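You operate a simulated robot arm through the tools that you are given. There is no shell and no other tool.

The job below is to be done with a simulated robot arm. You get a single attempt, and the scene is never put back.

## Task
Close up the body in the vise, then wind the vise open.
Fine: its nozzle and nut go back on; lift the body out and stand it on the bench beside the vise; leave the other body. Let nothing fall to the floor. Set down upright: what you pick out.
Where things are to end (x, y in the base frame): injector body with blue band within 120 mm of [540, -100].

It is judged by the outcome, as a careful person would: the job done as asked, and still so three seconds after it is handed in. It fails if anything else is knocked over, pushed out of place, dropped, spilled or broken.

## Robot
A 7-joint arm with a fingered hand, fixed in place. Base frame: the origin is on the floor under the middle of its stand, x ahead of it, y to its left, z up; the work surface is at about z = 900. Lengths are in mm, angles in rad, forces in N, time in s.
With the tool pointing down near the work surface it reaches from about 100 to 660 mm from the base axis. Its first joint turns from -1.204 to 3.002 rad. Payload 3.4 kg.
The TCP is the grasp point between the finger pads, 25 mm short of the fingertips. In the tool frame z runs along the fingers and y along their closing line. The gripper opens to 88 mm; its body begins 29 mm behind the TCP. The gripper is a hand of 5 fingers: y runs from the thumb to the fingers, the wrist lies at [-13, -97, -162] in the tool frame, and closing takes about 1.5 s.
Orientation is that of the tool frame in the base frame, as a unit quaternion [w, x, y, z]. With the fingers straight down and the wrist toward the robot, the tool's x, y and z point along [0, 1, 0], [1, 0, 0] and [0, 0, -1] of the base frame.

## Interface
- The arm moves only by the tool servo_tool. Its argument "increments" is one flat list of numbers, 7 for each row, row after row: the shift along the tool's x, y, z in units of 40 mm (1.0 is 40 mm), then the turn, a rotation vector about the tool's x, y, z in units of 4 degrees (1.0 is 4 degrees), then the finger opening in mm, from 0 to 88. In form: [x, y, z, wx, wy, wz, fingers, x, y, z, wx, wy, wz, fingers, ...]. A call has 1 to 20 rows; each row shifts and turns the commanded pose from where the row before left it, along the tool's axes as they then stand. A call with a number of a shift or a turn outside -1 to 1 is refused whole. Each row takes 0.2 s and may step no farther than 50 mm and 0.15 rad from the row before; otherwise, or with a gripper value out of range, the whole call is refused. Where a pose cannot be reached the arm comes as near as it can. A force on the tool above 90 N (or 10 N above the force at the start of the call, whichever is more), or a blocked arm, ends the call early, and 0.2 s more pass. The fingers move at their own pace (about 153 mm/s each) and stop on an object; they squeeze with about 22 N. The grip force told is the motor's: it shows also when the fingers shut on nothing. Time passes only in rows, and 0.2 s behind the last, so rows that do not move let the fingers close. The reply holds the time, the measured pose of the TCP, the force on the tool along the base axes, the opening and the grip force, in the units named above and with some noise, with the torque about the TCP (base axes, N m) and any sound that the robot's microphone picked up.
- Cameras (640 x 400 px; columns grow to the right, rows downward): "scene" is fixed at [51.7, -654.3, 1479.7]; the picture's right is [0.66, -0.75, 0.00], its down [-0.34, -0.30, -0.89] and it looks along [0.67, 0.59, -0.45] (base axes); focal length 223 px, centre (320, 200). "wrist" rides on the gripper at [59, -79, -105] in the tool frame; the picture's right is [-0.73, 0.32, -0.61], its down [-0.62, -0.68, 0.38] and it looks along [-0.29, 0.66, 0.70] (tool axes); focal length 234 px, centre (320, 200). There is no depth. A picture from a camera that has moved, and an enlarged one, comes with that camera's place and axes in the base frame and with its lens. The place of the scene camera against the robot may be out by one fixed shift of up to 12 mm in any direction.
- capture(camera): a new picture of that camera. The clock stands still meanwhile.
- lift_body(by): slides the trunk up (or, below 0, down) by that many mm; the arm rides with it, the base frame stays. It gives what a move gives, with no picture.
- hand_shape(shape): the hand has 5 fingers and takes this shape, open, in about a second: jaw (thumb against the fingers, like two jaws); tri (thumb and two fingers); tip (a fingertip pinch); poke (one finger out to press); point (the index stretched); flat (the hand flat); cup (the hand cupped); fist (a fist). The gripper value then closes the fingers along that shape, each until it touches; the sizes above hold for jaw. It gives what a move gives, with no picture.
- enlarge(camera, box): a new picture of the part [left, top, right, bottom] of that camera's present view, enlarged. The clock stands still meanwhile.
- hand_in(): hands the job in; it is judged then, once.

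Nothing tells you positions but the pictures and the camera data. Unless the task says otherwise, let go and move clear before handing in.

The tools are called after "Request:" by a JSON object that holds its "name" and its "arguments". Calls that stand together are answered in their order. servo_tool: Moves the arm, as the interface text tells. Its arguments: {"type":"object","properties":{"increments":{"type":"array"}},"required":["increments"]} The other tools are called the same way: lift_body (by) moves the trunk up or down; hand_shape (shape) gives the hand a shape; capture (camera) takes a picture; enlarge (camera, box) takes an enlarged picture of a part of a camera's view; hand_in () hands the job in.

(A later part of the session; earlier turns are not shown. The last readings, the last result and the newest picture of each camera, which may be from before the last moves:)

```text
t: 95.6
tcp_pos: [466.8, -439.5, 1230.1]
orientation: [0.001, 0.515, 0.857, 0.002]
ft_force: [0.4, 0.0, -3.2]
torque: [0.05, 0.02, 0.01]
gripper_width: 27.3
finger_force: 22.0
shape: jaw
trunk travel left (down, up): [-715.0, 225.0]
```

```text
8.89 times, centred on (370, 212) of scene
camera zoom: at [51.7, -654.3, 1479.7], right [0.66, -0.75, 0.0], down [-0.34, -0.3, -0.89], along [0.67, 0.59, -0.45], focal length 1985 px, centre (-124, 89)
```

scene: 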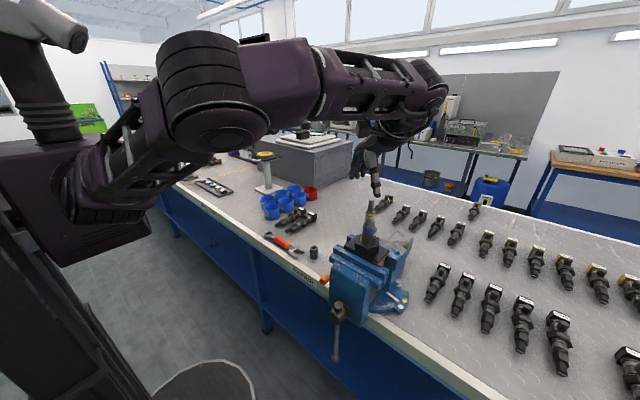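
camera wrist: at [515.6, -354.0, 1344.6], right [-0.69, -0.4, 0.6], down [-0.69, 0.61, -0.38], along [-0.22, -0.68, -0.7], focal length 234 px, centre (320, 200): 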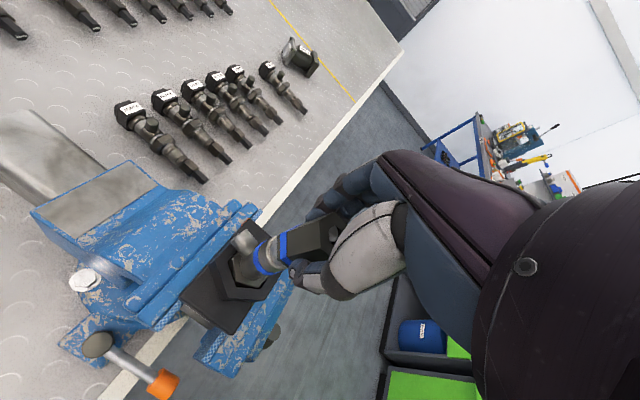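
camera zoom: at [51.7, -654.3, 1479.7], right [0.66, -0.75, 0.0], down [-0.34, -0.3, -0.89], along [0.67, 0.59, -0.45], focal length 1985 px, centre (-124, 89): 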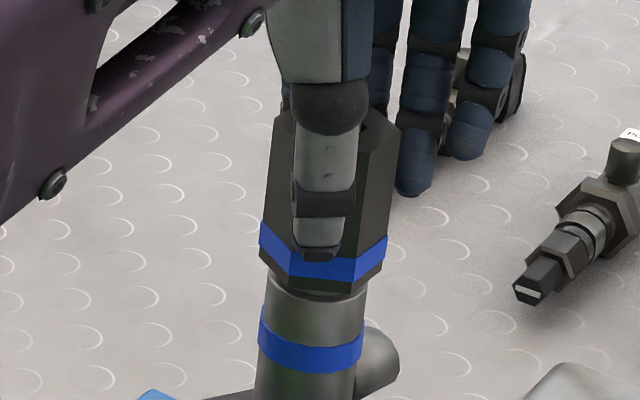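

Lifting the nut by 2 mm lifts the body with it (about 3 N), so the thread has caught. I'll set it back down and keep tightening.

Request:
{"name": "servo_tool", "arguments": {"increments": [0, 0, 0.03, 0, 0, 0, 0, 0, 0, 0.03, 0, 0, 0, 0, 0, 0, 0.01, 0, 0, 0, 0]}}

Request:
{"name": "enlarge", "arguments": {"camera": "scene", "box": [350, 190, 390, 235]}}

Request:
{"name": "enlarge", "arguments": {"camera": "wrist", "box": [220, 190, 350, 300]}}

```text
t: 96.4
tcp_pos: [467.2, -438.7, 1227.4]
orientation: [0.001, 0.515, 0.857, 0.002]
ft_force: [0.7, 0.2, 0.0]
torque: [0.02, 0.0, 0.0]
gripper_width: 27.4
finger_force: 22.2
shape: jaw
trunk travel left (down, up): [-715.0, 225.0]
```

```text
8.89 times, centred on (370, 212) of scene
camera zoom: at [51.7, -654.3, 1479.7], right [0.66, -0.75, 0.0], down [-0.34, -0.3, -0.89], along [0.67, 0.59, -0.45], focal length 1985 px, centre (-124, 89)
```

zoom: 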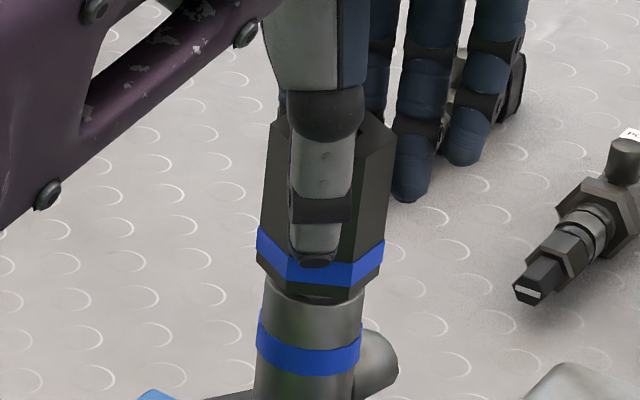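

```text
3.64 times, centred on (285, 245) of wrist
camera zoom: at [368.8, -425.4, 1332.8], right [0.62, -0.49, 0.61], down [-0.31, -0.87, -0.39], along [0.72, 0.05, -0.69], focal length 852 px, centre (447, 36)
```

zoom: 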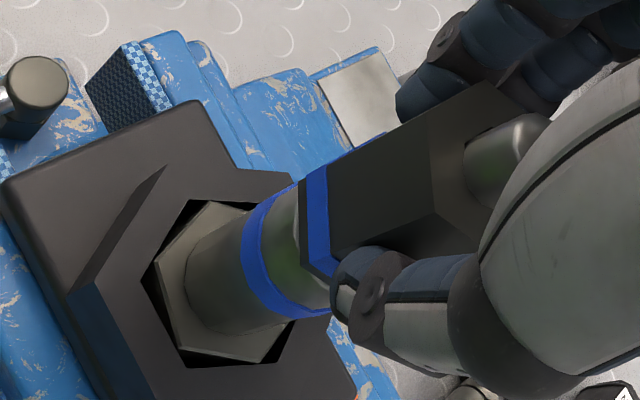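

Request:
{"name": "servo_tool", "arguments": {"increments": [0, 0, 0, 0, 0, 1, 0, 0, 0, 0, 0, 0, 1, 0, 0, 0, 0, 0, 0, 1, 0, 0, 0, 0, 0, 0, 1, 0, 0, 0, 0, 0, 0, 1, 0, 0, 0, 0, 0, 0, 1, 0]}}

Request:
{"name": "servo_tool", "arguments": {"increments": [0, 0, 0, 0, 0, 1, 0, 0, 0, 0, 0, 0, 1, 0, 0, 0, 0, 0, 0, 1, 0, 0, 0, 0, 0, 0, 1, 0, 0, 0, 0, 0, 0, 1, 0, 0, 0, 0, 0, 0, 1, 0]}}

Request:
{"name": "enlarge", "arguments": {"camera": "scene", "box": [350, 190, 390, 235]}}

Request:
{"name": "enlarge", "arguments": {"camera": "wrist", "box": [220, 190, 350, 300]}}

```text
t: 97.8
tcp_pos: [465.6, -438.2, 1228.5]
orientation: [0.001, 0.682, 0.731, 0.003]
ft_force: [0.1, 0.8, 0.0]
torque: [0.04, -0.07, 0.06]
gripper_width: 27.2
finger_force: 22.0
shape: jaw
trunk travel left (down, up): [-715.0, 225.0]
```

```text
t: 99.2
tcp_pos: [466.0, -437.3, 1227.9]
orientation: [0.0, 0.82, 0.573, 0.001]
ft_force: [2.5, 2.5, 0.6]
torque: [0.0, -0.08, 0.06]
gripper_width: 27.2
finger_force: 22.0
shape: jaw
trunk travel left (down, up): [-715.0, 225.0]
```

```text
8.89 times, centred on (370, 212) of scene
camera zoom: at [51.7, -654.3, 1479.7], right [0.66, -0.75, 0.0], down [-0.34, -0.3, -0.89], along [0.67, 0.59, -0.45], focal length 1985 px, centre (-124, 89)
```

zoom: 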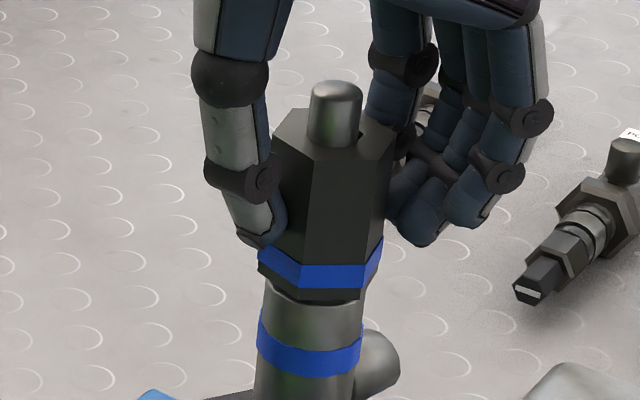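

```text
3.64 times, centred on (285, 245) of wrist
camera zoom: at [412.9, -357.1, 1332.5], right [0.05, -0.79, 0.61], down [-0.85, -0.35, -0.39], along [0.52, -0.5, -0.69], focal length 852 px, centre (447, 36)
```

zoom: 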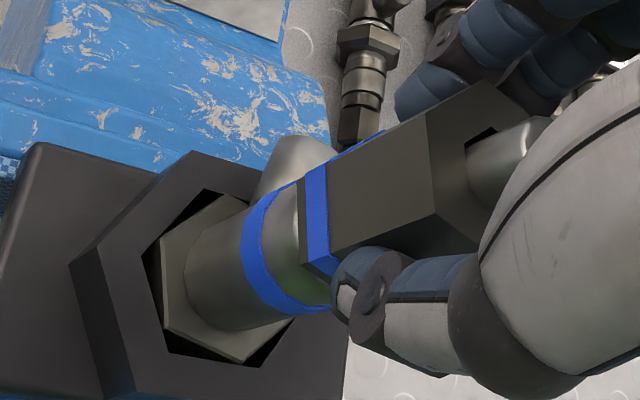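

Request:
{"name": "servo_tool", "arguments": {"increments": [0, 0, 0, 0, 0, 1, 0, 0, 0, 0, 0, 0, 1, 0, 0, 0, 0, 0, 0, 1, 0, 0, 0, 0, 0, 0, 1, 0, 0, 0, 0, 0, 0, 1, 0, 0, 0, 0, 0, 0, 1, 0, 0, 0, 0, 0, 0, 1, 0, 0, 0, 0, 0, 0, 1, 0]}}

Request:
{"name": "servo_tool", "arguments": {"increments": [0, 0, 0, 0, 0, 1, 0, 0, 0, 0, 0, 0, 1, 0, 0, 0, 0, 0, 0, 1, 0, 0, 0, 0, 0, 0, 1, 0, 0, 0, 0, 0, 0, 1, 0, 0, 0, 0, 0, 0, 1, 0, 0, 0, 0, 0, 0, 1, 0, 0, 0, 0, 0, 0, 1, 0]}}

Request:
{"name": "enlarge", "arguments": {"camera": "scene", "box": [350, 190, 390, 235]}}

Request:
{"name": "enlarge", "arguments": {"camera": "wrist", "box": [220, 190, 350, 300]}}

```text
t: 101.0
tcp_pos: [467.5, -438.4, 1227.6]
orientation: [-0.001, 0.946, 0.325, 0.001]
ft_force: [3.2, 1.1, -0.2]
torque: [0.0, -0.09, 0.03]
gripper_width: 27.1
finger_force: 21.6
shape: jaw
trunk travel left (down, up): [-715.0, 225.0]
```

```text
t: 102.8
tcp_pos: [468.1, -438.8, 1227.3]
orientation: [-0.001, 0.999, 0.051, 0.0]
ft_force: [4.9, 2.1, -0.2]
torque: [0.0, -0.07, 0.02]
gripper_width: 26.9
finger_force: 22.1
shape: jaw
trunk travel left (down, up): [-715.0, 225.0]
```

```text
8.89 times, centred on (370, 212) of scene
camera zoom: at [51.7, -654.3, 1479.7], right [0.66, -0.75, 0.0], down [-0.34, -0.3, -0.89], along [0.67, 0.59, -0.45], focal length 1985 px, centre (-124, 89)
```

zoom: 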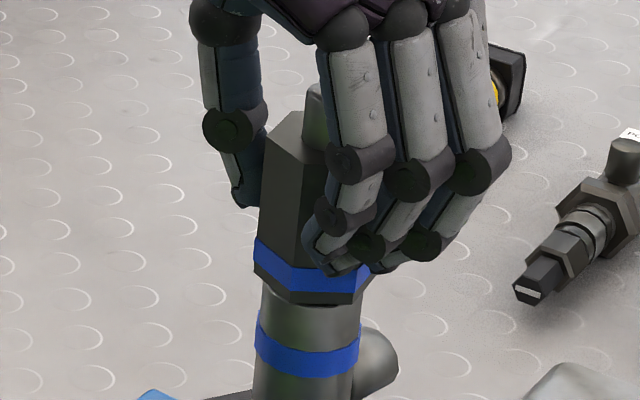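

```text
3.64 times, centred on (285, 245) of wrist
camera zoom: at [518.1, -355.1, 1332.4], right [-0.69, -0.4, 0.6], down [-0.69, 0.61, -0.38], along [-0.22, -0.68, -0.7], focal length 852 px, centre (447, 36)
```

zoom: 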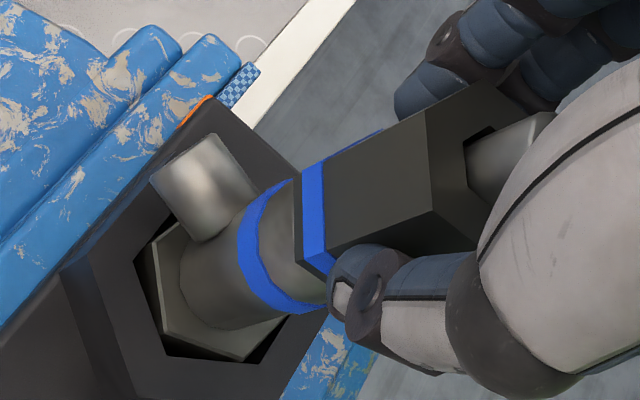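

Request:
{"name": "enlarge", "arguments": {"camera": "scene", "box": [360, 212, 386, 234]}}

Request:
{"name": "servo_tool", "arguments": {"increments": [0, 0, 0, 0, 0, 0, 30, 0, 0, 0, 0, 0, 0, 40, 0, 0, 0, 0, 0, 0, 60, 0, 0, 0, 0, 0, 0, 72, 0, 0, -0.2, 0, 0, 0, 72]}}

Request:
{"name": "enlarge", "arguments": {"camera": "scene", "box": [360, 212, 386, 234]}}

Request:
{"name": "enlarge", "arguments": {"camera": "wrist", "box": [220, 190, 350, 300]}}

```text
16.00 times, centred on (373, 223) of scene
camera zoom: at [51.7, -654.3, 1479.7], right [0.66, -0.75, 0.0], down [-0.34, -0.3, -0.89], along [0.67, 0.59, -0.45], focal length 3574 px, centre (-528, -168)
```

zoom: 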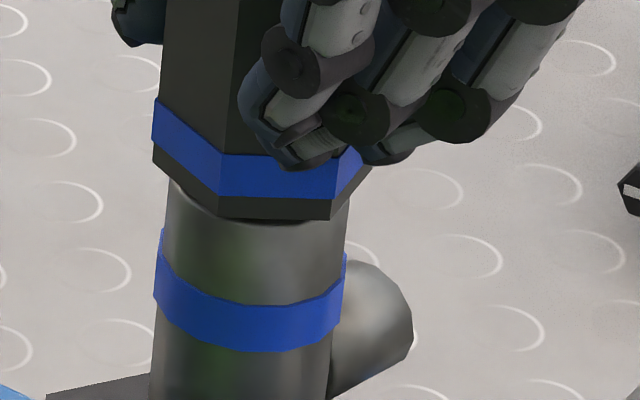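

```text
t: 104.0
tcp_pos: [467.2, -438.6, 1236.1]
orientation: [-0.001, 0.999, 0.053, 0.002]
ft_force: [0.0, 0.6, -0.1]
torque: [0.02, -0.01, -0.01]
gripper_width: 71.7
finger_force: 0.1
shape: jaw
trunk travel left (down, up): [-715.0, 225.0]
```

```text
16.00 times, centred on (373, 223) of scene
camera zoom: at [51.7, -654.3, 1479.7], right [0.66, -0.75, 0.0], down [-0.34, -0.3, -0.89], along [0.67, 0.59, -0.45], focal length 3574 px, centre (-528, -168)
```

zoom: 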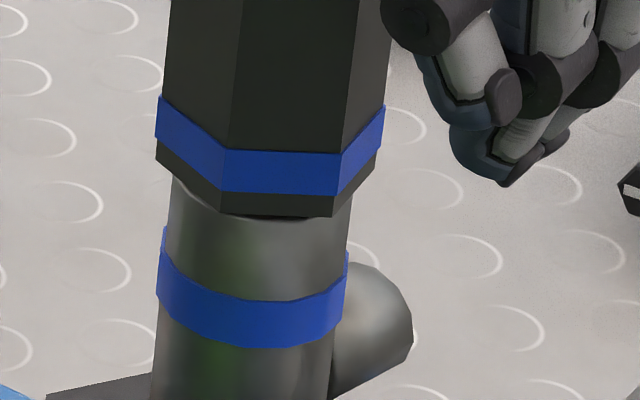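

```text
3.64 times, centred on (285, 245) of wrist
camera zoom: at [516.1, -355.1, 1341.2], right [-0.69, -0.4, 0.6], down [-0.69, 0.61, -0.38], along [-0.22, -0.68, -0.7], focal length 852 px, centre (447, 36)
```

zoom: 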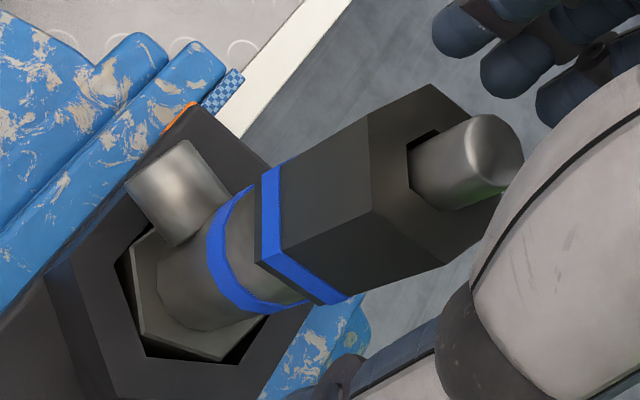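

The nut's skirt is right down at the shoulder of the body. I'll go round for another stroke, with a firmer lift test to make sure the thread really holds.

Request:
{"name": "servo_tool", "arguments": {"increments": [0, 0, 0, 0, 0, -1, 72, 0, 0, 0, 0, 0, -1, 72, 0, 0, 0, 0, 0, -1, 72, 0, 0, 0, 0, 0, -1, 72, 0, 0, 0, 0, 0, -1, 72, 0, 0, 0, 0, 0, -1, 72, 0, 0, 0, 0, 0, -1, 72, 0, 0, 0, 0, 0, -1, 72, 0, 0, 0, 0, 0, -1, 72, 0, 0, 0, 0, 0, -1, 72, 0, 0, 0, 0, 0, -1, 72, 0, 0, 0, 0, 0, -1, 72, 0, 0, 0, 0, 0, -1, 72, 0, 0, 0, 0, 0, -1, 72, 0, 0, 0, 0, 0, -1, 72]}}

Request:
{"name": "servo_tool", "arguments": {"increments": [0, 0, 0, 0, 0, -1, 72, 0, 0, 0, 0, 0, -1, 72, 0, 0, 0, 0, 0, -1, 72, 0, 0, 0, 0, 0, -1, 72, 0, 0, 0, 0, 0, -1, 72, 0, 0, 0, 0, 0, -1, 72, 0, 0, 0, 0, 0, -1, 72, 0, 0, 0, 0, 0, -1, 72, 0, 0, 0, 0, 0, -1, 72, 0, 0, 0, 0, 0, -1, 72, 0, 0, 0, 0, 0, -1, 72, 0, 0, 0, 0, 0, -1, 72, 0, 0, 0, 0, 0, -1, 72, 0, 0, 0, 0, 0, -1, 72, 0, 0, 0.22, 0, 0, 0, 60]}}

Request:
{"name": "enlarge", "arguments": {"camera": "wrist", "box": [220, 190, 350, 300]}}

```text
t: 107.2
tcp_pos: [465.3, -439.2, 1235.2]
orientation: [0.0, 0.838, 0.546, 0.002]
ft_force: [0.0, -1.4, -0.2]
torque: [-0.03, 0.03, 0.01]
gripper_width: 72.0
finger_force: 0.1
shape: jaw
trunk travel left (down, up): [-715.0, 225.0]
```

```text
t: 110.4
tcp_pos: [467.0, -439.3, 1227.6]
orientation: [0.001, 0.484, 0.875, 0.001]
ft_force: [-0.4, 0.3, 0.1]
torque: [-0.01, 0.02, 0.0]
gripper_width: 60.4
finger_force: 0.0
shape: jaw
trunk travel left (down, up): [-715.0, 225.0]
```

```text
3.64 times, centred on (285, 245) of wrist
camera zoom: at [368.0, -432.7, 1331.4], right [0.66, -0.44, 0.61], down [-0.24, -0.89, -0.39], along [0.71, 0.1, -0.69], focal length 852 px, centre (447, 36)
```

zoom: 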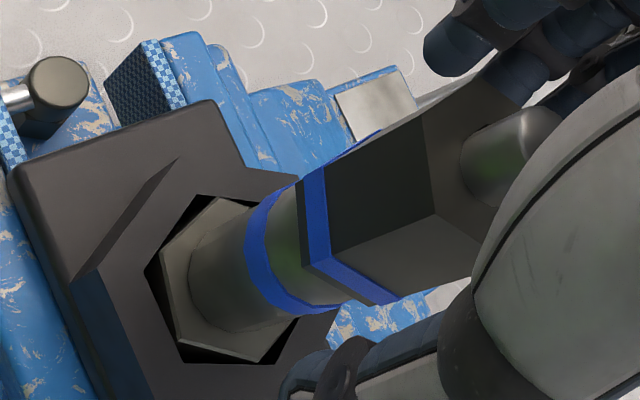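

Well aligned with the flats. Grip, press down lightly and turn clockwise again, then do the lift test.

Request:
{"name": "servo_tool", "arguments": {"increments": [0, 0, 0, 0, 0, 0, 45, 0, 0, 0, 0, 0, 0, 35, 0, 0, 0, 0, 0, 0, 28, 0, 0, 0, 0, 0, 0, 20, 0, 0, 0, 0, 0, 0, 0, 0, 0, 0, 0, 0, 0, 0]}}

Request:
{"name": "servo_tool", "arguments": {"increments": [0, 0, -0.05, 0, 0, 0, 0, 0, 0, -0.05, 0, 0, 0, 0, 0, 0, -0.05, 0, 0, 0, 0]}}

Request:
{"name": "enlarge", "arguments": {"camera": "scene", "box": [360, 212, 386, 234]}}

Request:
{"name": "enlarge", "arguments": {"camera": "wrist", "box": [220, 190, 350, 300]}}

```text
t: 111.8
tcp_pos: [466.8, -440.4, 1226.8]
orientation: [0.001, 0.485, 0.874, 0.002]
ft_force: [-0.1, 0.0, 0.2]
torque: [0.01, -0.02, 0.04]
gripper_width: 27.1
finger_force: 21.8
shape: jaw
trunk travel left (down, up): [-715.0, 225.0]
```

```text
t: 112.6
tcp_pos: [466.2, -439.7, 1231.7]
orientation: [0.0, 0.485, 0.875, 0.001]
ft_force: [0.3, -0.2, -3.5]
torque: [0.02, 0.01, -0.03]
gripper_width: 27.0
finger_force: 21.7
shape: jaw
trunk travel left (down, up): [-715.0, 225.0]
```

```text
16.00 times, centred on (373, 223) of scene
camera zoom: at [51.7, -654.3, 1479.7], right [0.66, -0.75, 0.0], down [-0.34, -0.3, -0.89], along [0.67, 0.59, -0.45], focal length 3574 px, centre (-528, -168)
```

zoom: 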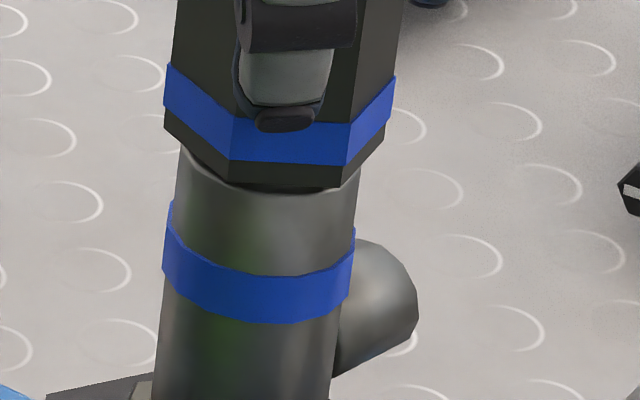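

```text
3.64 times, centred on (285, 245) of wrist
camera zoom: at [368.6, -433.0, 1337.0], right [0.66, -0.45, 0.61], down [-0.25, -0.89, -0.39], along [0.71, 0.1, -0.69], focal length 852 px, centre (447, 36)
```

zoom: 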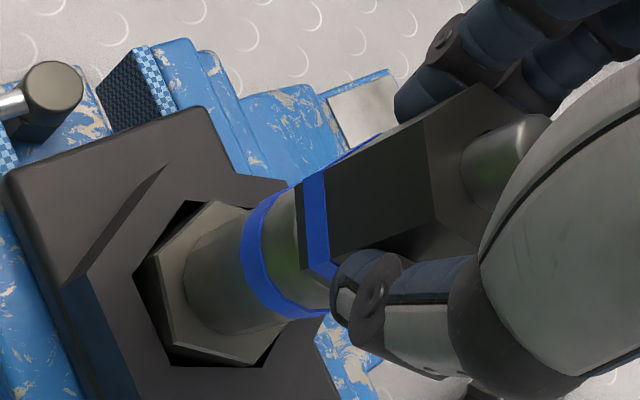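

The whole body follows the nut (steady 3.5 N), so the thread truly holds. Set it back down and continue turning clockwise until it tightens.

Request:
{"name": "servo_tool", "arguments": {"increments": [0, 0, 0.05, 0, 0, 0, 0, 0, 0, 0.05, 0, 0, 0, 0, 0, 0, 0.06, 0, 0, 0, 0]}}

Request:
{"name": "servo_tool", "arguments": {"increments": [0, 0, 0.02, 0, 0, 1, 0, 0, 0, 0.02, 0, 0, 1, 0, 0, 0, 0, 0, 0, 1, 0, 0, 0, 0, 0, 0, 1, 0, 0, 0, 0, 0, 0, 1, 0, 0, 0, 0, 0, 0, 1, 0, 0, 0, 0, 0, 0, 1, 0, 0, 0, 0, 0, 0, 1, 0]}}

Request:
{"name": "servo_tool", "arguments": {"increments": [0, 0, 0, 0, 0, 1, 0, 0, 0, 0, 0, 0, 1, 0, 0, 0, 0, 0, 0, 1, 0, 0, 0, 0, 0, 0, 1, 0, 0, 0, 0, 0, 0, 1, 0, 0, 0, 0, 0, 0, 1, 0, 0, 0, 0, 0, 0, 1, 0, 0, 0, 0, 0, 0, 1, 0]}}

Request:
{"name": "servo_tool", "arguments": {"increments": [0, 0, 0, 0, 0, 1, 0, 0, 0, 0, 0, 0, 1, 0, 0, 0, 0, 0, 0, 1, 0, 0, 0, 0, 0, 0, 1, 0, 0, 0, 0, 0, 0, 1, 0, 0, 0, 0, 0, 0, 1, 0, 0, 0, 0, 0, 0, 1, 0, 0, 0, 0, 0, 0, 1, 0]}}

Request:
{"name": "servo_tool", "arguments": {"increments": [0, 0, 0, 0, 0, 1, 0, 0, 0, 0, 0, 0, 1, 0, 0, 0, 0, 0, 0, 1, 0, 0, 0, 0, 0, 0, 1, 0, 0, 0, 0, 0, 0, 1, 0, 0, 0, 0, 0, 0, 1, 0]}}

Request:
{"name": "enlarge", "arguments": {"camera": "scene", "box": [360, 212, 386, 234]}}

Request:
{"name": "enlarge", "arguments": {"camera": "wrist", "box": [220, 190, 350, 300]}}

```text
t: 113.4
tcp_pos: [467.0, -438.6, 1226.1]
orientation: [0.001, 0.485, 0.874, 0.001]
ft_force: [0.1, 0.7, -0.4]
torque: [0.0, -0.01, -0.01]
gripper_width: 27.0
finger_force: 21.8
shape: jaw
trunk travel left (down, up): [-715.0, 225.0]
```

```text
t: 115.2
tcp_pos: [467.2, -438.5, 1225.8]
orientation: [0.0, 0.708, 0.707, 0.001]
ft_force: [2.1, 2.8, 2.6]
torque: [0.02, -0.08, 0.03]
gripper_width: 27.1
finger_force: 22.2
shape: jaw
trunk travel left (down, up): [-715.0, 225.0]
```

```text
t: 117.0
tcp_pos: [466.1, -436.8, 1225.5]
orientation: [0.0, 0.874, 0.485, 0.001]
ft_force: [2.7, 3.1, 2.2]
torque: [0.0, -0.17, 0.17]
gripper_width: 27.1
finger_force: 22.6
shape: jaw
trunk travel left (down, up): [-715.0, 225.0]
```

```text
t: 118.8
tcp_pos: [470.7, -436.1, 1224.3]
orientation: [0.001, 0.974, 0.225, 0.0]
ft_force: [12.6, 6.4, -0.1]
torque: [0.05, -0.48, 0.54]
gripper_width: 24.8
finger_force: 22.0
shape: jaw
trunk travel left (down, up): [-715.0, 225.0]
```

```text
t: 120.2
tcp_pos: [473.3, -438.3, 1222.9]
orientation: [0.0, 1.0, 0.019, 0.002]
ft_force: [22.3, 2.4, 3.7]
torque: [-0.28, -0.88, 0.9]
gripper_width: 22.2
finger_force: 22.4
shape: jaw
trunk travel left (down, up): [-715.0, 225.0]
```

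```text
16.00 times, centred on (373, 223) of scene
camera zoom: at [51.7, -654.3, 1479.7], right [0.66, -0.75, 0.0], down [-0.34, -0.3, -0.89], along [0.67, 0.59, -0.45], focal length 3574 px, centre (-528, -168)
```

zoom: 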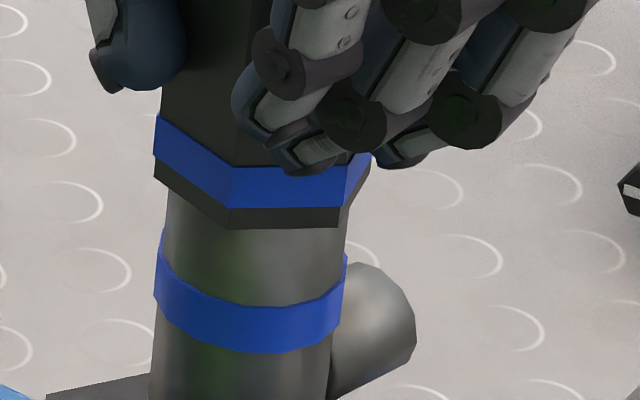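

```text
3.64 times, centred on (285, 245) of wrist
camera zoom: at [530.0, -357.6, 1328.3], right [-0.71, -0.35, 0.61], down [-0.65, 0.66, -0.38], along [-0.26, -0.67, -0.7], focal length 852 px, centre (447, 36)
```

zoom: 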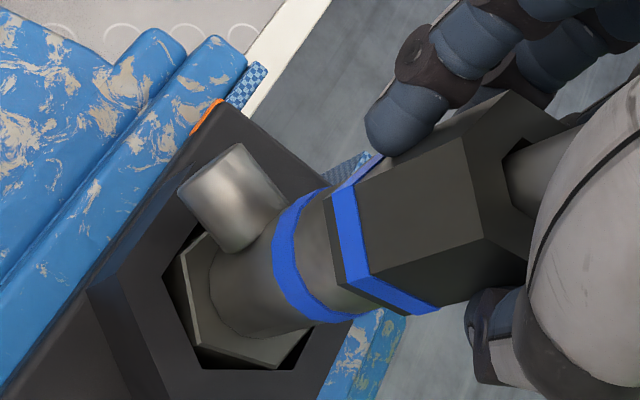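

The torque climbed to about 0.9 N·m and the nut's skirt has come right down on the shoulder: it is tight. Relax the hand, open and look.

Request:
{"name": "servo_tool", "arguments": {"increments": [0, 0, 0, 0, 0, -1, 0, 0, 0, 0, 0, 0, -1, 0, 0, 0, 0, 0, 0, -1, 0]}}

Request:
{"name": "servo_tool", "arguments": {"increments": [0, 0, 0, 0, 0, 0, 30, 0, 0, 0, 0, 0, 0, 45, 0, 0, 0, 0, 0, 0, 65, 0, 0, 0, 0, 0, 0, 88]}}

Request:
{"name": "enlarge", "arguments": {"camera": "scene", "box": [350, 190, 390, 235]}}

Request:
{"name": "enlarge", "arguments": {"camera": "wrist", "box": [220, 190, 350, 300]}}

```text
t: 121.0
tcp_pos: [471.2, -436.9, 1224.0]
orientation: [-0.001, 0.993, 0.122, 0.0]
ft_force: [17.0, 5.8, 4.8]
torque: [-0.04, -0.53, 0.55]
gripper_width: 23.4
finger_force: 21.6
shape: jaw
trunk travel left (down, up): [-715.0, 225.0]
```

```text
t: 122.0
tcp_pos: [465.4, -438.7, 1226.2]
orientation: [-0.001, 0.993, 0.122, 0.002]
ft_force: [0.6, -0.3, -0.1]
torque: [0.01, -0.01, 0.02]
gripper_width: 87.7
finger_force: 0.0
shape: jaw
trunk travel left (down, up): [-715.0, 225.0]
```

```text
8.89 times, centred on (370, 212) of scene
camera zoom: at [51.7, -654.3, 1479.7], right [0.66, -0.75, 0.0], down [-0.34, -0.3, -0.89], along [0.67, 0.59, -0.45], focal length 1985 px, centre (-124, 89)
```

zoom: 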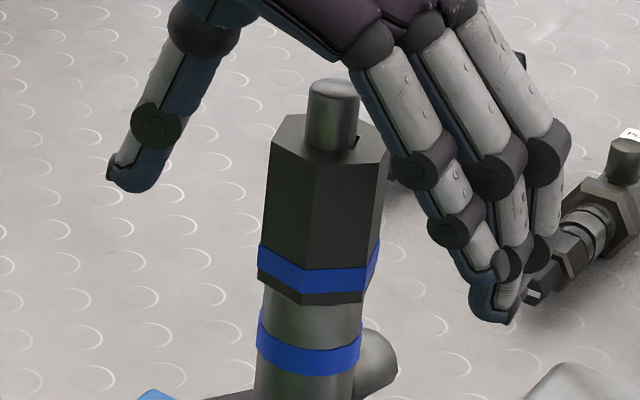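

```text
3.64 times, centred on (285, 245) of wrist
camera zoom: at [503.0, -350.0, 1330.3], right [-0.63, -0.49, 0.6], down [-0.77, 0.51, -0.38], along [-0.12, -0.71, -0.7], focal length 852 px, centre (447, 36)
```

zoom: 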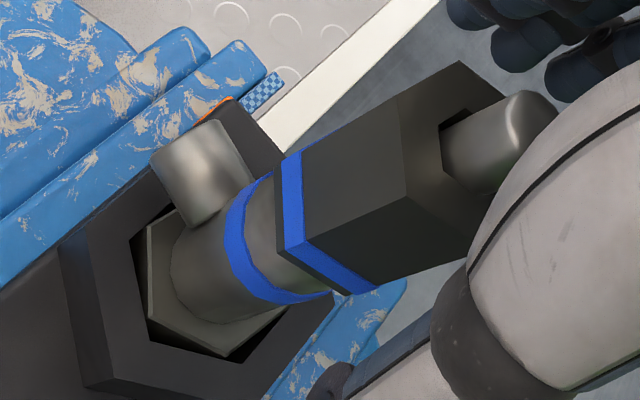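

The body is closed: nozzle clamped, nut tight on its shoulder. Next is the vise screw: I'll lift the hand clear and look at the vise from above and in front.

Request:
{"name": "servo_tool", "arguments": {"increments": [0, 0, -1, 0, 0, 0, 88, 0, 0, -1, 0, 0, 0, 88, 0, 0, -1, 0, 0, -1, 88, 0, 0, 0, 0, 0, -1, 88, 0, 0, 0, 0, 0, -1, 88, 0, 0, 0, 0, 0, -1, 88, 0, 0, 0, 0, 0, -1, 88, 0, 0, 0, 0, 0, -1, 88, 0, 0, 0, 0, 0, -1, 88, 0, 0, 0, 0, 0, -1, 88, 0, 0, 0, 0, 0, -1, 88, 0, 0, 0, 0, 0, -1, 88, 0, 0, 0, 0, 0, -1, 88]}}

Request:
{"name": "capture", "arguments": {"camera": "wrist"}}

Request:
{"name": "enlarge", "arguments": {"camera": "wrist", "box": [130, 200, 330, 380]}}

Request:
{"name": "enlarge", "arguments": {"camera": "scene", "box": [310, 210, 430, 370]}}

```text
t: 124.8
tcp_pos: [466.6, -440.4, 1344.7]
orientation: [0.0, 0.874, 0.486, 0.002]
ft_force: [0.6, 0.3, 0.1]
torque: [-0.02, -0.01, -0.01]
gripper_width: 87.8
finger_force: 0.0
shape: jaw
trunk travel left (down, up): [-715.0, 225.0]
```

```text
taken
camera wrist: at [429.5, -349.2, 1449.8], right [-0.11, -0.79, 0.61], down [-0.91, -0.17, -0.39], along [0.41, -0.59, -0.7], focal length 234 px, centre (320, 200)
```

wrist: 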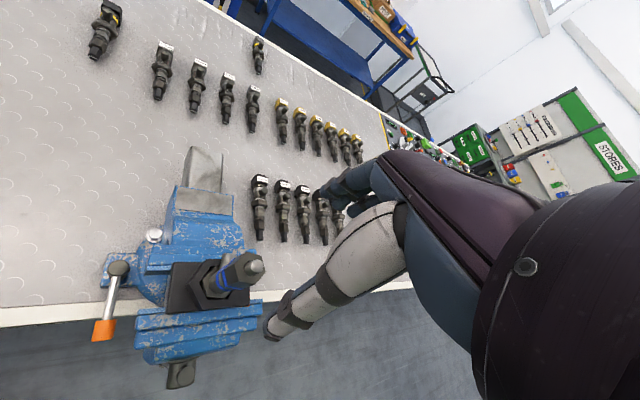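

```text
2.22 times, centred on (230, 290) of wrist
camera zoom: at [429.5, -349.2, 1449.8], right [-0.11, -0.79, 0.61], down [-0.91, -0.17, -0.39], along [0.41, -0.59, -0.7], focal length 520 px, centre (520, 0)
```

zoom: 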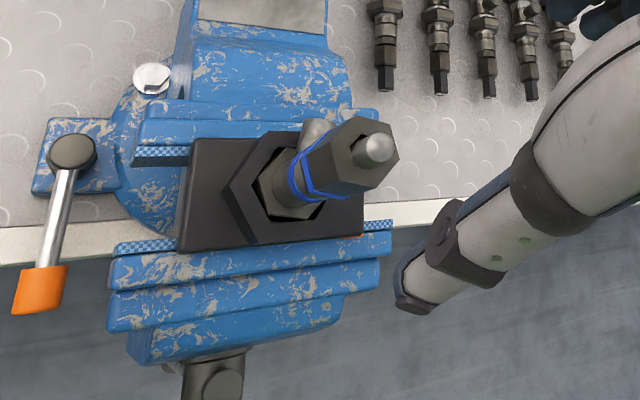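

```text
2.50 times, centred on (370, 290) of scene
camera zoom: at [51.7, -654.3, 1479.7], right [0.66, -0.75, 0.0], down [-0.34, -0.3, -0.89], along [0.67, 0.59, -0.45], focal length 558 px, centre (195, -25)
```

zoom: 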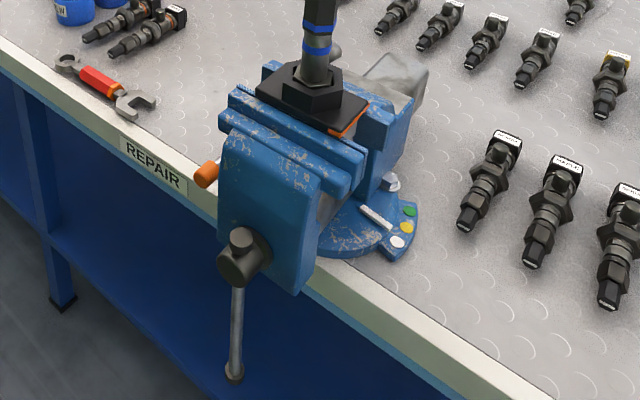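

The main screw's T-bar hangs straight down from the hub at about (358, -441, 967), in front of the bench edge. I'll back the hand off toward the robot and turn it to point horizontally at the handle.

Request:
{"name": "servo_tool", "arguments": {"increments": [0.135, -0.825, 0, 0, 0, 0, 88, 0.135, -0.825, 0, 0, 0, 0, 88, 0.135, -0.825, 0.2, 0, 0, 0, 88, 0.135, -0.825, 0.4, 0, 0, 0, 88, 0.135, -0.825, 0.5, 0, 0, 0, 88]}}

Request:
{"name": "servo_tool", "arguments": {"increments": [0, 0, 0, -1, 0, 0, 88, 0, 0, 0, -1, 0, 0, 88, 0, 0, 0, -1, 0, 0, 88, 0, 0, 0, -1, 0, 0, 88, 0, 0, 0, -1, 0, 0, 88, 0, 0, 0, -1, 0, 0, 88, 0, 0, 0, -1, 0, 0, 88, 0, 0, 0, -1, 0, 0, 88]}}

Request:
{"name": "capture", "arguments": {"camera": "scene"}}

Request:
{"name": "capture", "arguments": {"camera": "wrist"}}

```text
t: 126.0
tcp_pos: [341.6, -328.9, 1300.4]
orientation: [-0.001, 0.875, 0.485, 0.003]
ft_force: [0.8, 0.5, 1.0]
torque: [-0.02, -0.05, 0.01]
gripper_width: 87.9
finger_force: 0.0
shape: jaw
trunk travel left (down, up): [-715.0, 225.0]
```

```text
t: 127.8
tcp_pos: [350.4, -336.0, 1313.6]
orientation: [0.241, 0.841, 0.466, 0.136]
ft_force: [-0.4, 0.2, 0.2]
torque: [0.0, 0.02, -0.01]
gripper_width: 88.1
finger_force: 0.0
shape: jaw
out of reach, approached as far as the arm can: row 7, 8
trunk travel left (down, up): [-715.0, 225.0]
```

```text
taken
```

scene: 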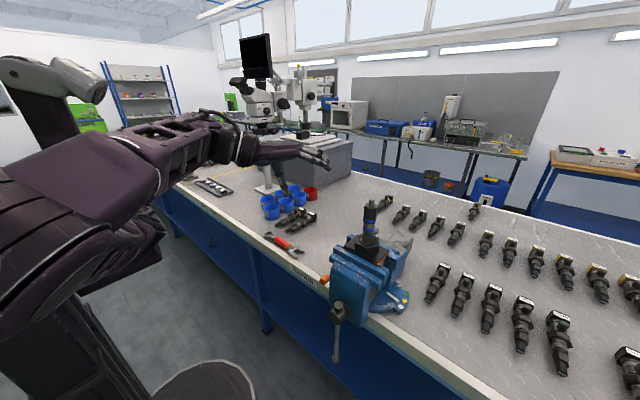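

```text
taken
camera wrist: at [277.5, -222.3, 1360.9], right [-0.43, -0.59, 0.68], down [-0.65, -0.33, -0.69], along [0.63, -0.74, -0.24], focal length 234 px, centre (320, 200)
```

wrist: 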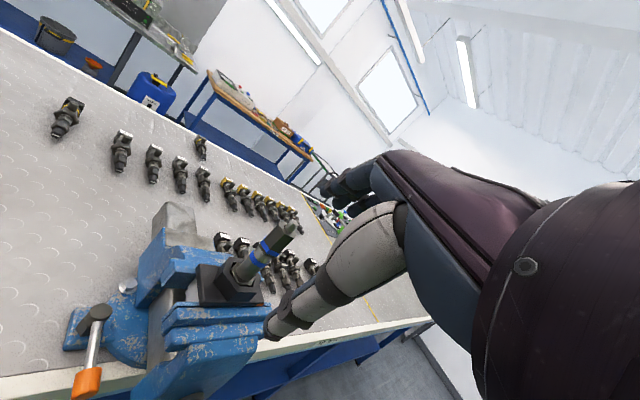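

The wrist runs out of range with the hand low relative to the shoulder. I'll raise the hand relative to the trunk and try turning it further there.

Request:
{"name": "servo_tool", "arguments": {"increments": [0, 0.5, -0.8, 0, 0, 0, 88, 0, 0.5, -0.8, 0, 0, 0, 88, 0, 0.5, -0.8, 0, 0, 0, 88, 0, 0.5, -0.8, 0, 0, 0, 88, 0, 0.5, -0.8, 0, 0, 0, 88]}}

Request:
{"name": "servo_tool", "arguments": {"increments": [0, 0, 0, -1, 0, 0, 88, 0, 0, 0, -1, 0, 0, 88, 0, 0, 0, -1, 0, 0, 88, 0, 0, 0, -1, 0, 0, 88, 0, 0, 0, -1, 0, 0, 88, 0, 0, 0, -1, 0, 0, 88]}}

Request:
{"name": "capture", "arguments": {"camera": "scene"}}

```text
t: 129.0
tcp_pos: [349.7, -335.3, 1503.0]
orientation: [0.241, 0.841, 0.465, 0.135]
ft_force: [-0.5, -0.1, 1.0]
torque: [0.0, 0.0, 0.0]
gripper_width: 87.8
finger_force: 0.1
shape: jaw
trunk travel left (down, up): [-715.0, 225.0]
```

```text
t: 130.4
tcp_pos: [349.8, -336.1, 1501.5]
orientation: [0.411, 0.772, 0.427, 0.23]
ft_force: [-0.6, -0.2, 0.0]
torque: [-0.01, 0.0, 0.0]
gripper_width: 87.9
finger_force: 0.1
shape: jaw
trunk travel left (down, up): [-715.0, 225.0]
```

```text
taken
```

scene: 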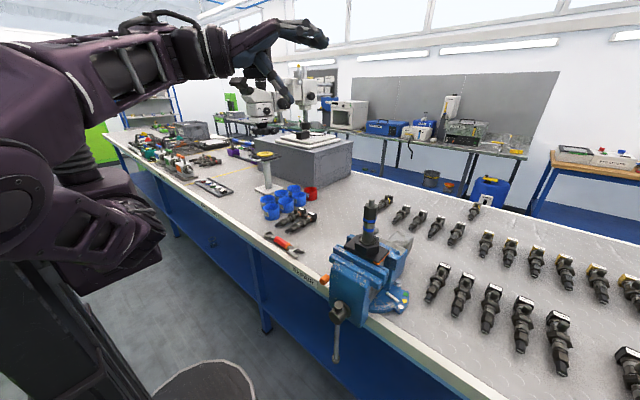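

Request:
{"name": "servo_tool", "arguments": {"increments": [0, 0, 0, -1, 0, 0, 88, 0, 0, 0, -1, 0, 0, 88, 0, 0, 0, -1, 0, 0, 88, 0, 0, 0, -1, 0, 0, 88, 0, 0, 0, -1, 0, 0, 88, 0, 0, 0, -1, 0, 0, 88, 0, 0, 0, -1, 0, 0, 88, 0, 0, 0, -1, 0, 0, 88]}}

Request:
{"name": "capture", "arguments": {"camera": "scene"}}

```text
t: 132.2
tcp_pos: [350.0, -336.0, 1501.4]
orientation: [0.608, 0.628, 0.347, 0.339]
ft_force: [-0.5, 0.4, 0.0]
torque: [0.01, -0.03, 0.01]
gripper_width: 87.9
finger_force: 0.1
shape: jaw
trunk travel left (down, up): [-715.0, 225.0]
```

```text
taken
```

scene: 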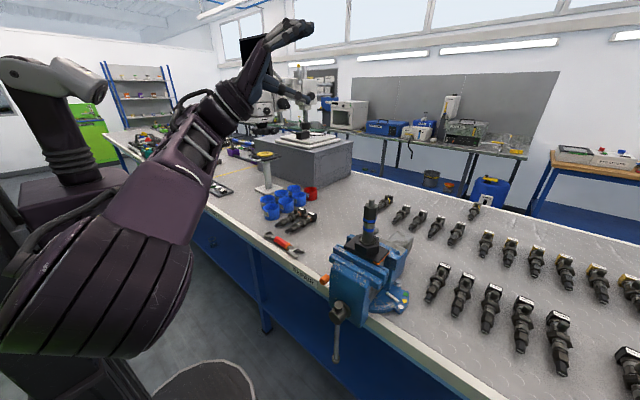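

The hand now points horizontally toward the vise direction. Let me try the pointing shape here in free air and see what the finger looks like.

Request:
{"name": "hand_shape", "arguments": {"shape": "point"}}

Request:
{"name": "enlarge", "arguments": {"camera": "scene", "box": [220, 0, 340, 110]}}

Request:
{"name": "capture", "arguments": {"camera": "wrist"}}

```text
t: 133.1
tcp_pos: [349.8, -337.4, 1502.6]
orientation: [0.607, 0.629, 0.348, 0.338]
ft_force: [0.1, -0.1, 0.2]
torque: [-0.01, 0.0, -0.03]
gripper_width: 80.8
finger_force: 0.1
shape: point
trunk travel left (down, up): [-715.0, 225.0]
```

```text
3.64 times, centred on (280, 55) of scene
camera zoom: at [51.7, -654.3, 1479.7], right [0.66, -0.75, 0.0], down [-0.34, -0.3, -0.89], along [0.67, 0.59, -0.45], focal length 812 px, centre (466, 727)
```

zoom: 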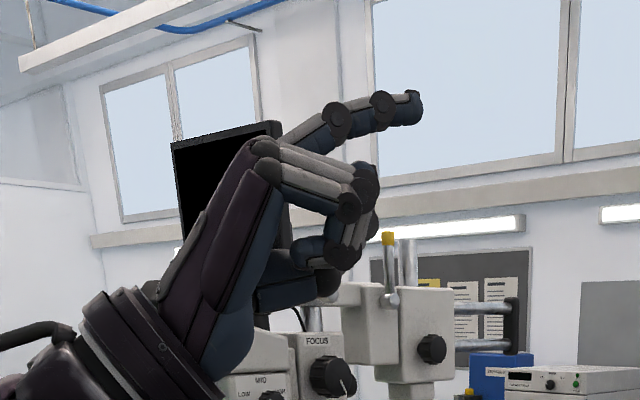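

```text
taken
camera wrist: at [289.8, -230.4, 1427.2], right [-0.89, -0.3, 0.34], down [-0.02, -0.72, -0.7], along [0.45, -0.63, 0.63], focal length 234 px, centre (320, 200)
```

wrist: 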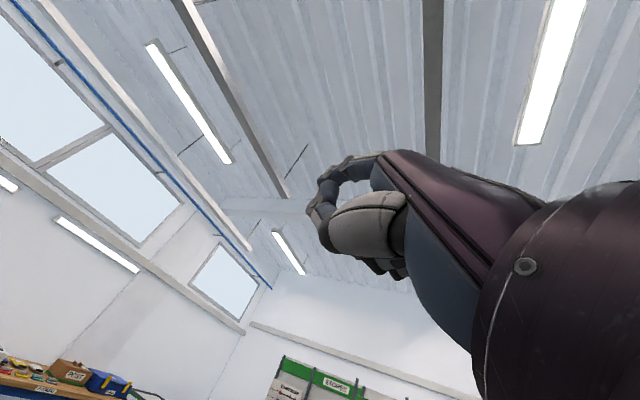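

The index finger makes a good peg. I'll back off a little and lower the trunk in two steps to bring the hand down to handle height, watching clearances.

Request:
{"name": "servo_tool", "arguments": {"increments": [0, 0, -1, 0, 0, 0, 80, 0, 0, -0.5, 0, 0, 0, 80]}}

Request:
{"name": "lift_body", "arguments": {"by": -300}}

Request:
{"name": "capture", "arguments": {"camera": "scene"}}

Request:
{"name": "enlarge", "arguments": {"camera": "scene", "box": [200, 60, 400, 260]}}

```text
t: 133.7
tcp_pos: [307.8, -313.0, 1523.3]
orientation: [0.607, 0.629, 0.348, 0.338]
ft_force: [0.4, -0.7, 0.2]
torque: [-0.01, 0.0, 0.03]
gripper_width: 80.7
finger_force: 0.1
shape: point
out of reach, approached as far as the arm can: row 1, 2
trunk travel left (down, up): [-715.0, 225.0]
```

```text
t: 136.7
tcp_pos: [308.2, -311.6, 1224.1]
orientation: [0.607, 0.63, 0.347, 0.337]
ft_force: [0.3, -0.3, -0.9]
torque: [0.01, 0.01, -0.02]
gripper_width: 80.9
finger_force: 0.1
shape: point
trunk travel left (down, up): [-415.0, 525.0]
```

```text
taken
```

scene: 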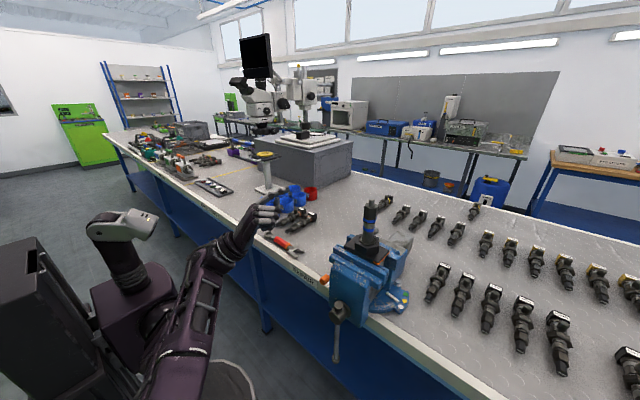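

```text
2.00 times, centred on (300, 160) of scene
camera zoom: at [51.7, -654.3, 1479.7], right [0.66, -0.75, 0.0], down [-0.34, -0.3, -0.89], along [0.67, 0.59, -0.45], focal length 447 px, centre (360, 280)
```

zoom: 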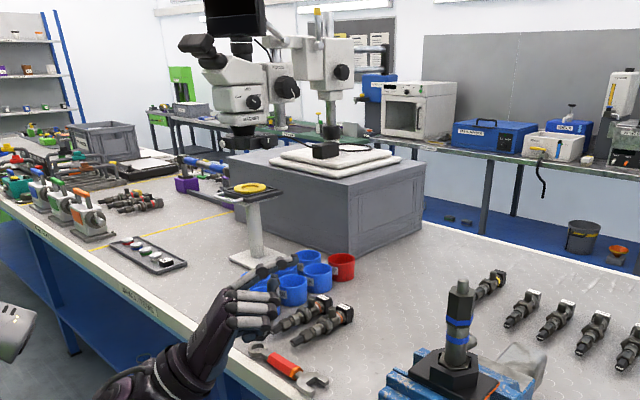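

Request:
{"name": "servo_tool", "arguments": {"increments": [0, 0, 0, 0, 0, 1, 80, 0, 0, 0, 0, 0, 1, 80, 0, 0, 0, 0, 0, 1, 80, 0, 0, 0, 0, 0, 1, 80, 0, 0, 0, 0, 0, 1, 80, 0, 0, 0, 0, 0, 1, 80, 0, 0, 0, 0, 0, 1, 80, 0, 0, 0, 0, 0, 1, 80, 0, 0, 0, 0, 0, 1, 80, 0, 0, 0, 0, 0, 1, 80, 0, 0, 0, 0, 0, 1, 80, 0, 0, 0, 0, 0, 1, 80, 0, 0, 0, 0, 0, 1, 80, 0, 0, 0, 0, 0, 1, 80, 0, 0, 0, 0, 0, 1, 80, 0, 0, 0, 0, 0, 1, 80, 0, 0, 0, 0, 0, 1, 80, 0, 0, 0, 0, 0, 1, 80, 0, 0, 0, 0, 0, 1, 80, 0, 0, 0, 0, 0, 1, 80]}}

Request:
{"name": "capture", "arguments": {"camera": "scene"}}

Request:
{"name": "capture", "arguments": {"camera": "wrist"}}

```text
t: 140.9
tcp_pos: [281.7, -451.0, 1277.7]
orientation: [0.245, 0.706, -0.137, 0.65]
ft_force: [-1.0, 0.7, -0.5]
torque: [0.01, 0.0, 0.02]
gripper_width: 80.6
finger_force: 0.1
shape: point
out of reach, approached as far as the arm can: row 5, 6, 7, 8, 9, 10, 11, 12, 13, 14, 15, 16, 17, 18, 19, 20
trunk travel left (down, up): [-415.0, 525.0]
```

```text
taken
```

scene: 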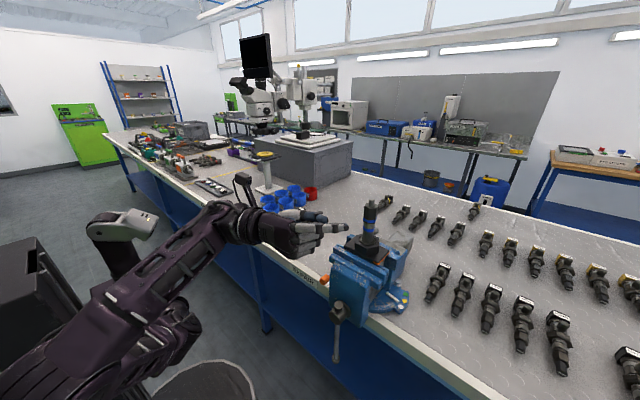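

```text
taken
camera wrist: at [240.3, -323.5, 1324.5], right [-0.77, -0.05, -0.64], down [0.6, 0.29, -0.74], along [0.22, -0.96, -0.2], focal length 234 px, centre (320, 200)
```

wrist: 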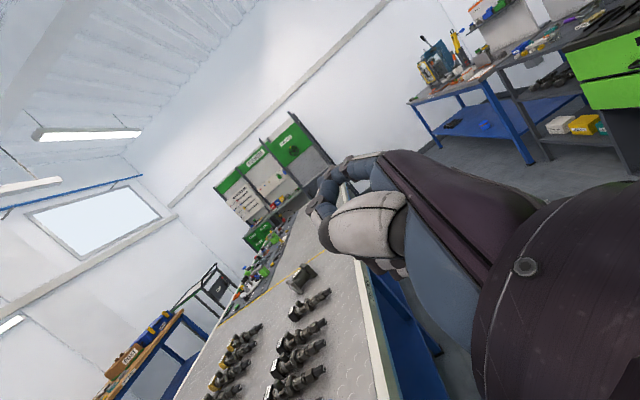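

The hand has rolled to point forward with the wrist on the left. Look closer at the finger in this pose.

Request:
{"name": "enlarge", "arguments": {"camera": "scene", "box": [230, 170, 400, 290]}}

Request:
{"name": "enlarge", "arguments": {"camera": "wrist", "box": [280, 120, 440, 300]}}

```text
3.33 times, centred on (315, 230) of scene
camera zoom: at [51.7, -654.3, 1479.7], right [0.66, -0.75, 0.0], down [-0.34, -0.3, -0.89], along [0.67, 0.59, -0.45], focal length 744 px, centre (337, 100)
```

zoom: 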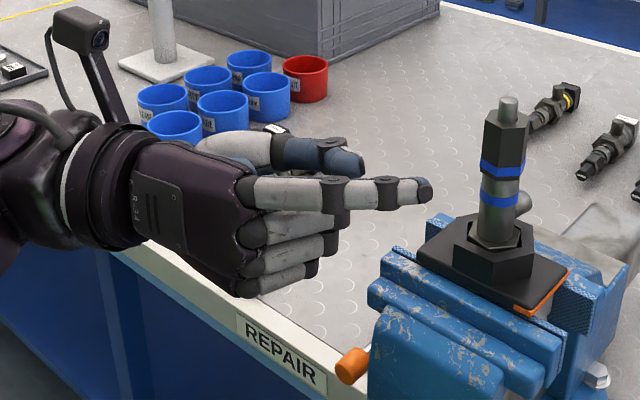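

```text
2.22 times, centred on (360, 210) of wrist
camera zoom: at [240.3, -323.5, 1324.5], right [-0.77, -0.05, -0.64], down [0.6, 0.29, -0.74], along [0.22, -0.96, -0.2], focal length 520 px, centre (231, 178)
```

zoom: 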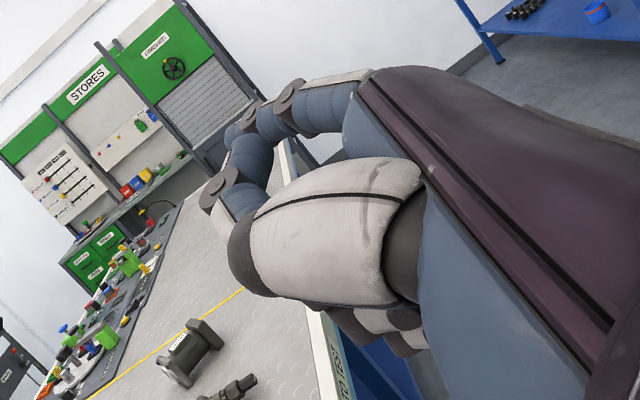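

The stretched index is on top of the fist. I'll lower the trunk 200 mm, which also lets me judge its distance by parallax.

Request:
{"name": "lift_body", "arguments": {"by": -200}}

Request:
{"name": "enlarge", "arguments": {"camera": "scene", "box": [230, 210, 430, 380]}}

Request:
{"name": "capture", "arguments": {"camera": "wrist"}}

```text
t: 143.1
tcp_pos: [282.7, -450.6, 1077.4]
orientation: [0.247, 0.706, -0.136, 0.649]
ft_force: [0.7, 0.5, 0.1]
torque: [-0.03, -0.01, 0.02]
gripper_width: 80.5
finger_force: 0.0
shape: point
trunk travel left (down, up): [-215.0, 725.0]
```

```text
2.35 times, centred on (330, 295) of scene
camera zoom: at [51.7, -654.3, 1479.7], right [0.66, -0.75, 0.0], down [-0.34, -0.3, -0.89], along [0.67, 0.59, -0.45], focal length 526 px, centre (296, -24)
```

zoom: 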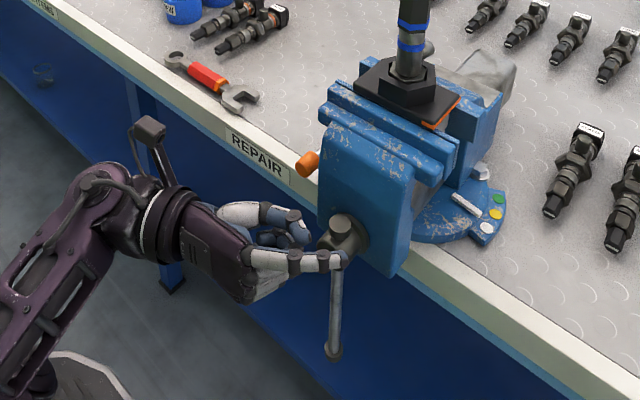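

```text
taken
camera wrist: at [240.2, -323.1, 1124.5], right [-0.77, -0.05, -0.64], down [0.6, 0.29, -0.74], along [0.22, -0.96, -0.2], focal length 234 px, centre (320, 200)
```

wrist: 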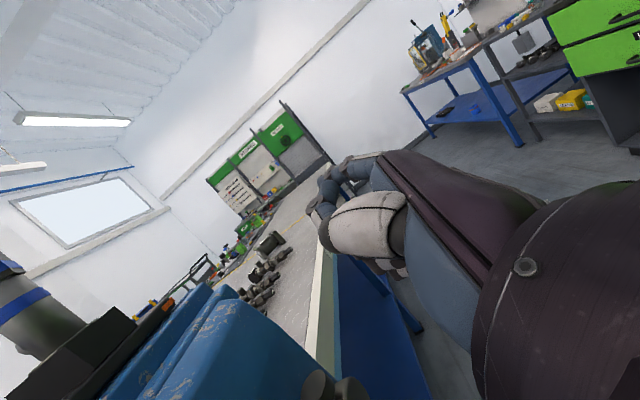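

The fingertip is at about (271, -508, 1098), well clear in front of the hub. Lower the trunk the rest of the way.

Request:
{"name": "lift_body", "arguments": {"by": -200}}

Request:
{"name": "enlarge", "arguments": {"camera": "scene", "box": [200, 210, 430, 400]}}

Request:
{"name": "capture", "arguments": {"camera": "wrist"}}

```text
t: 145.3
tcp_pos: [281.7, -451.1, 876.6]
orientation: [0.247, 0.706, -0.136, 0.65]
ft_force: [0.5, 0.0, -0.5]
torque: [0.01, 0.03, -0.01]
gripper_width: 80.7
finger_force: 0.1
shape: point
trunk travel left (down, up): [-15.0, 925.0]
```

```text
2.11 times, centred on (315, 305) of scene
camera zoom: at [51.7, -654.3, 1479.7], right [0.66, -0.75, 0.0], down [-0.34, -0.3, -0.89], along [0.67, 0.59, -0.45], focal length 470 px, centre (330, -21)
```

zoom: 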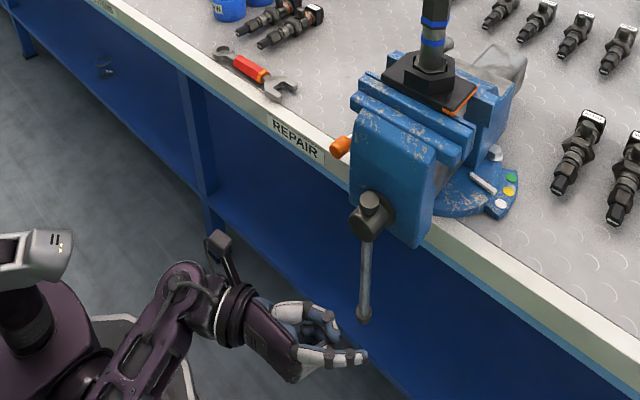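

```text
taken
camera wrist: at [240.2, -323.1, 924.5], right [-0.77, -0.05, -0.64], down [0.6, 0.29, -0.74], along [0.22, -0.96, -0.2], focal length 234 px, centre (320, 200)
```

wrist: 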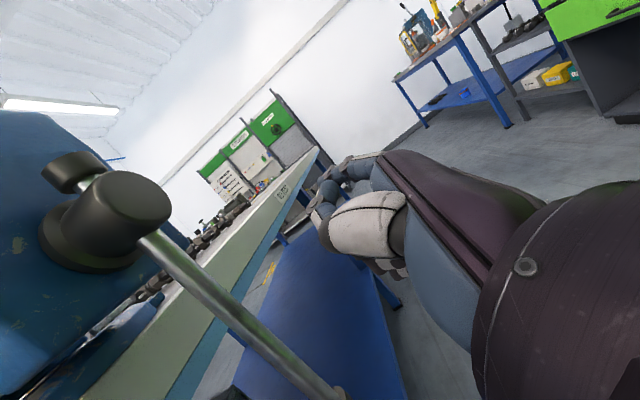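

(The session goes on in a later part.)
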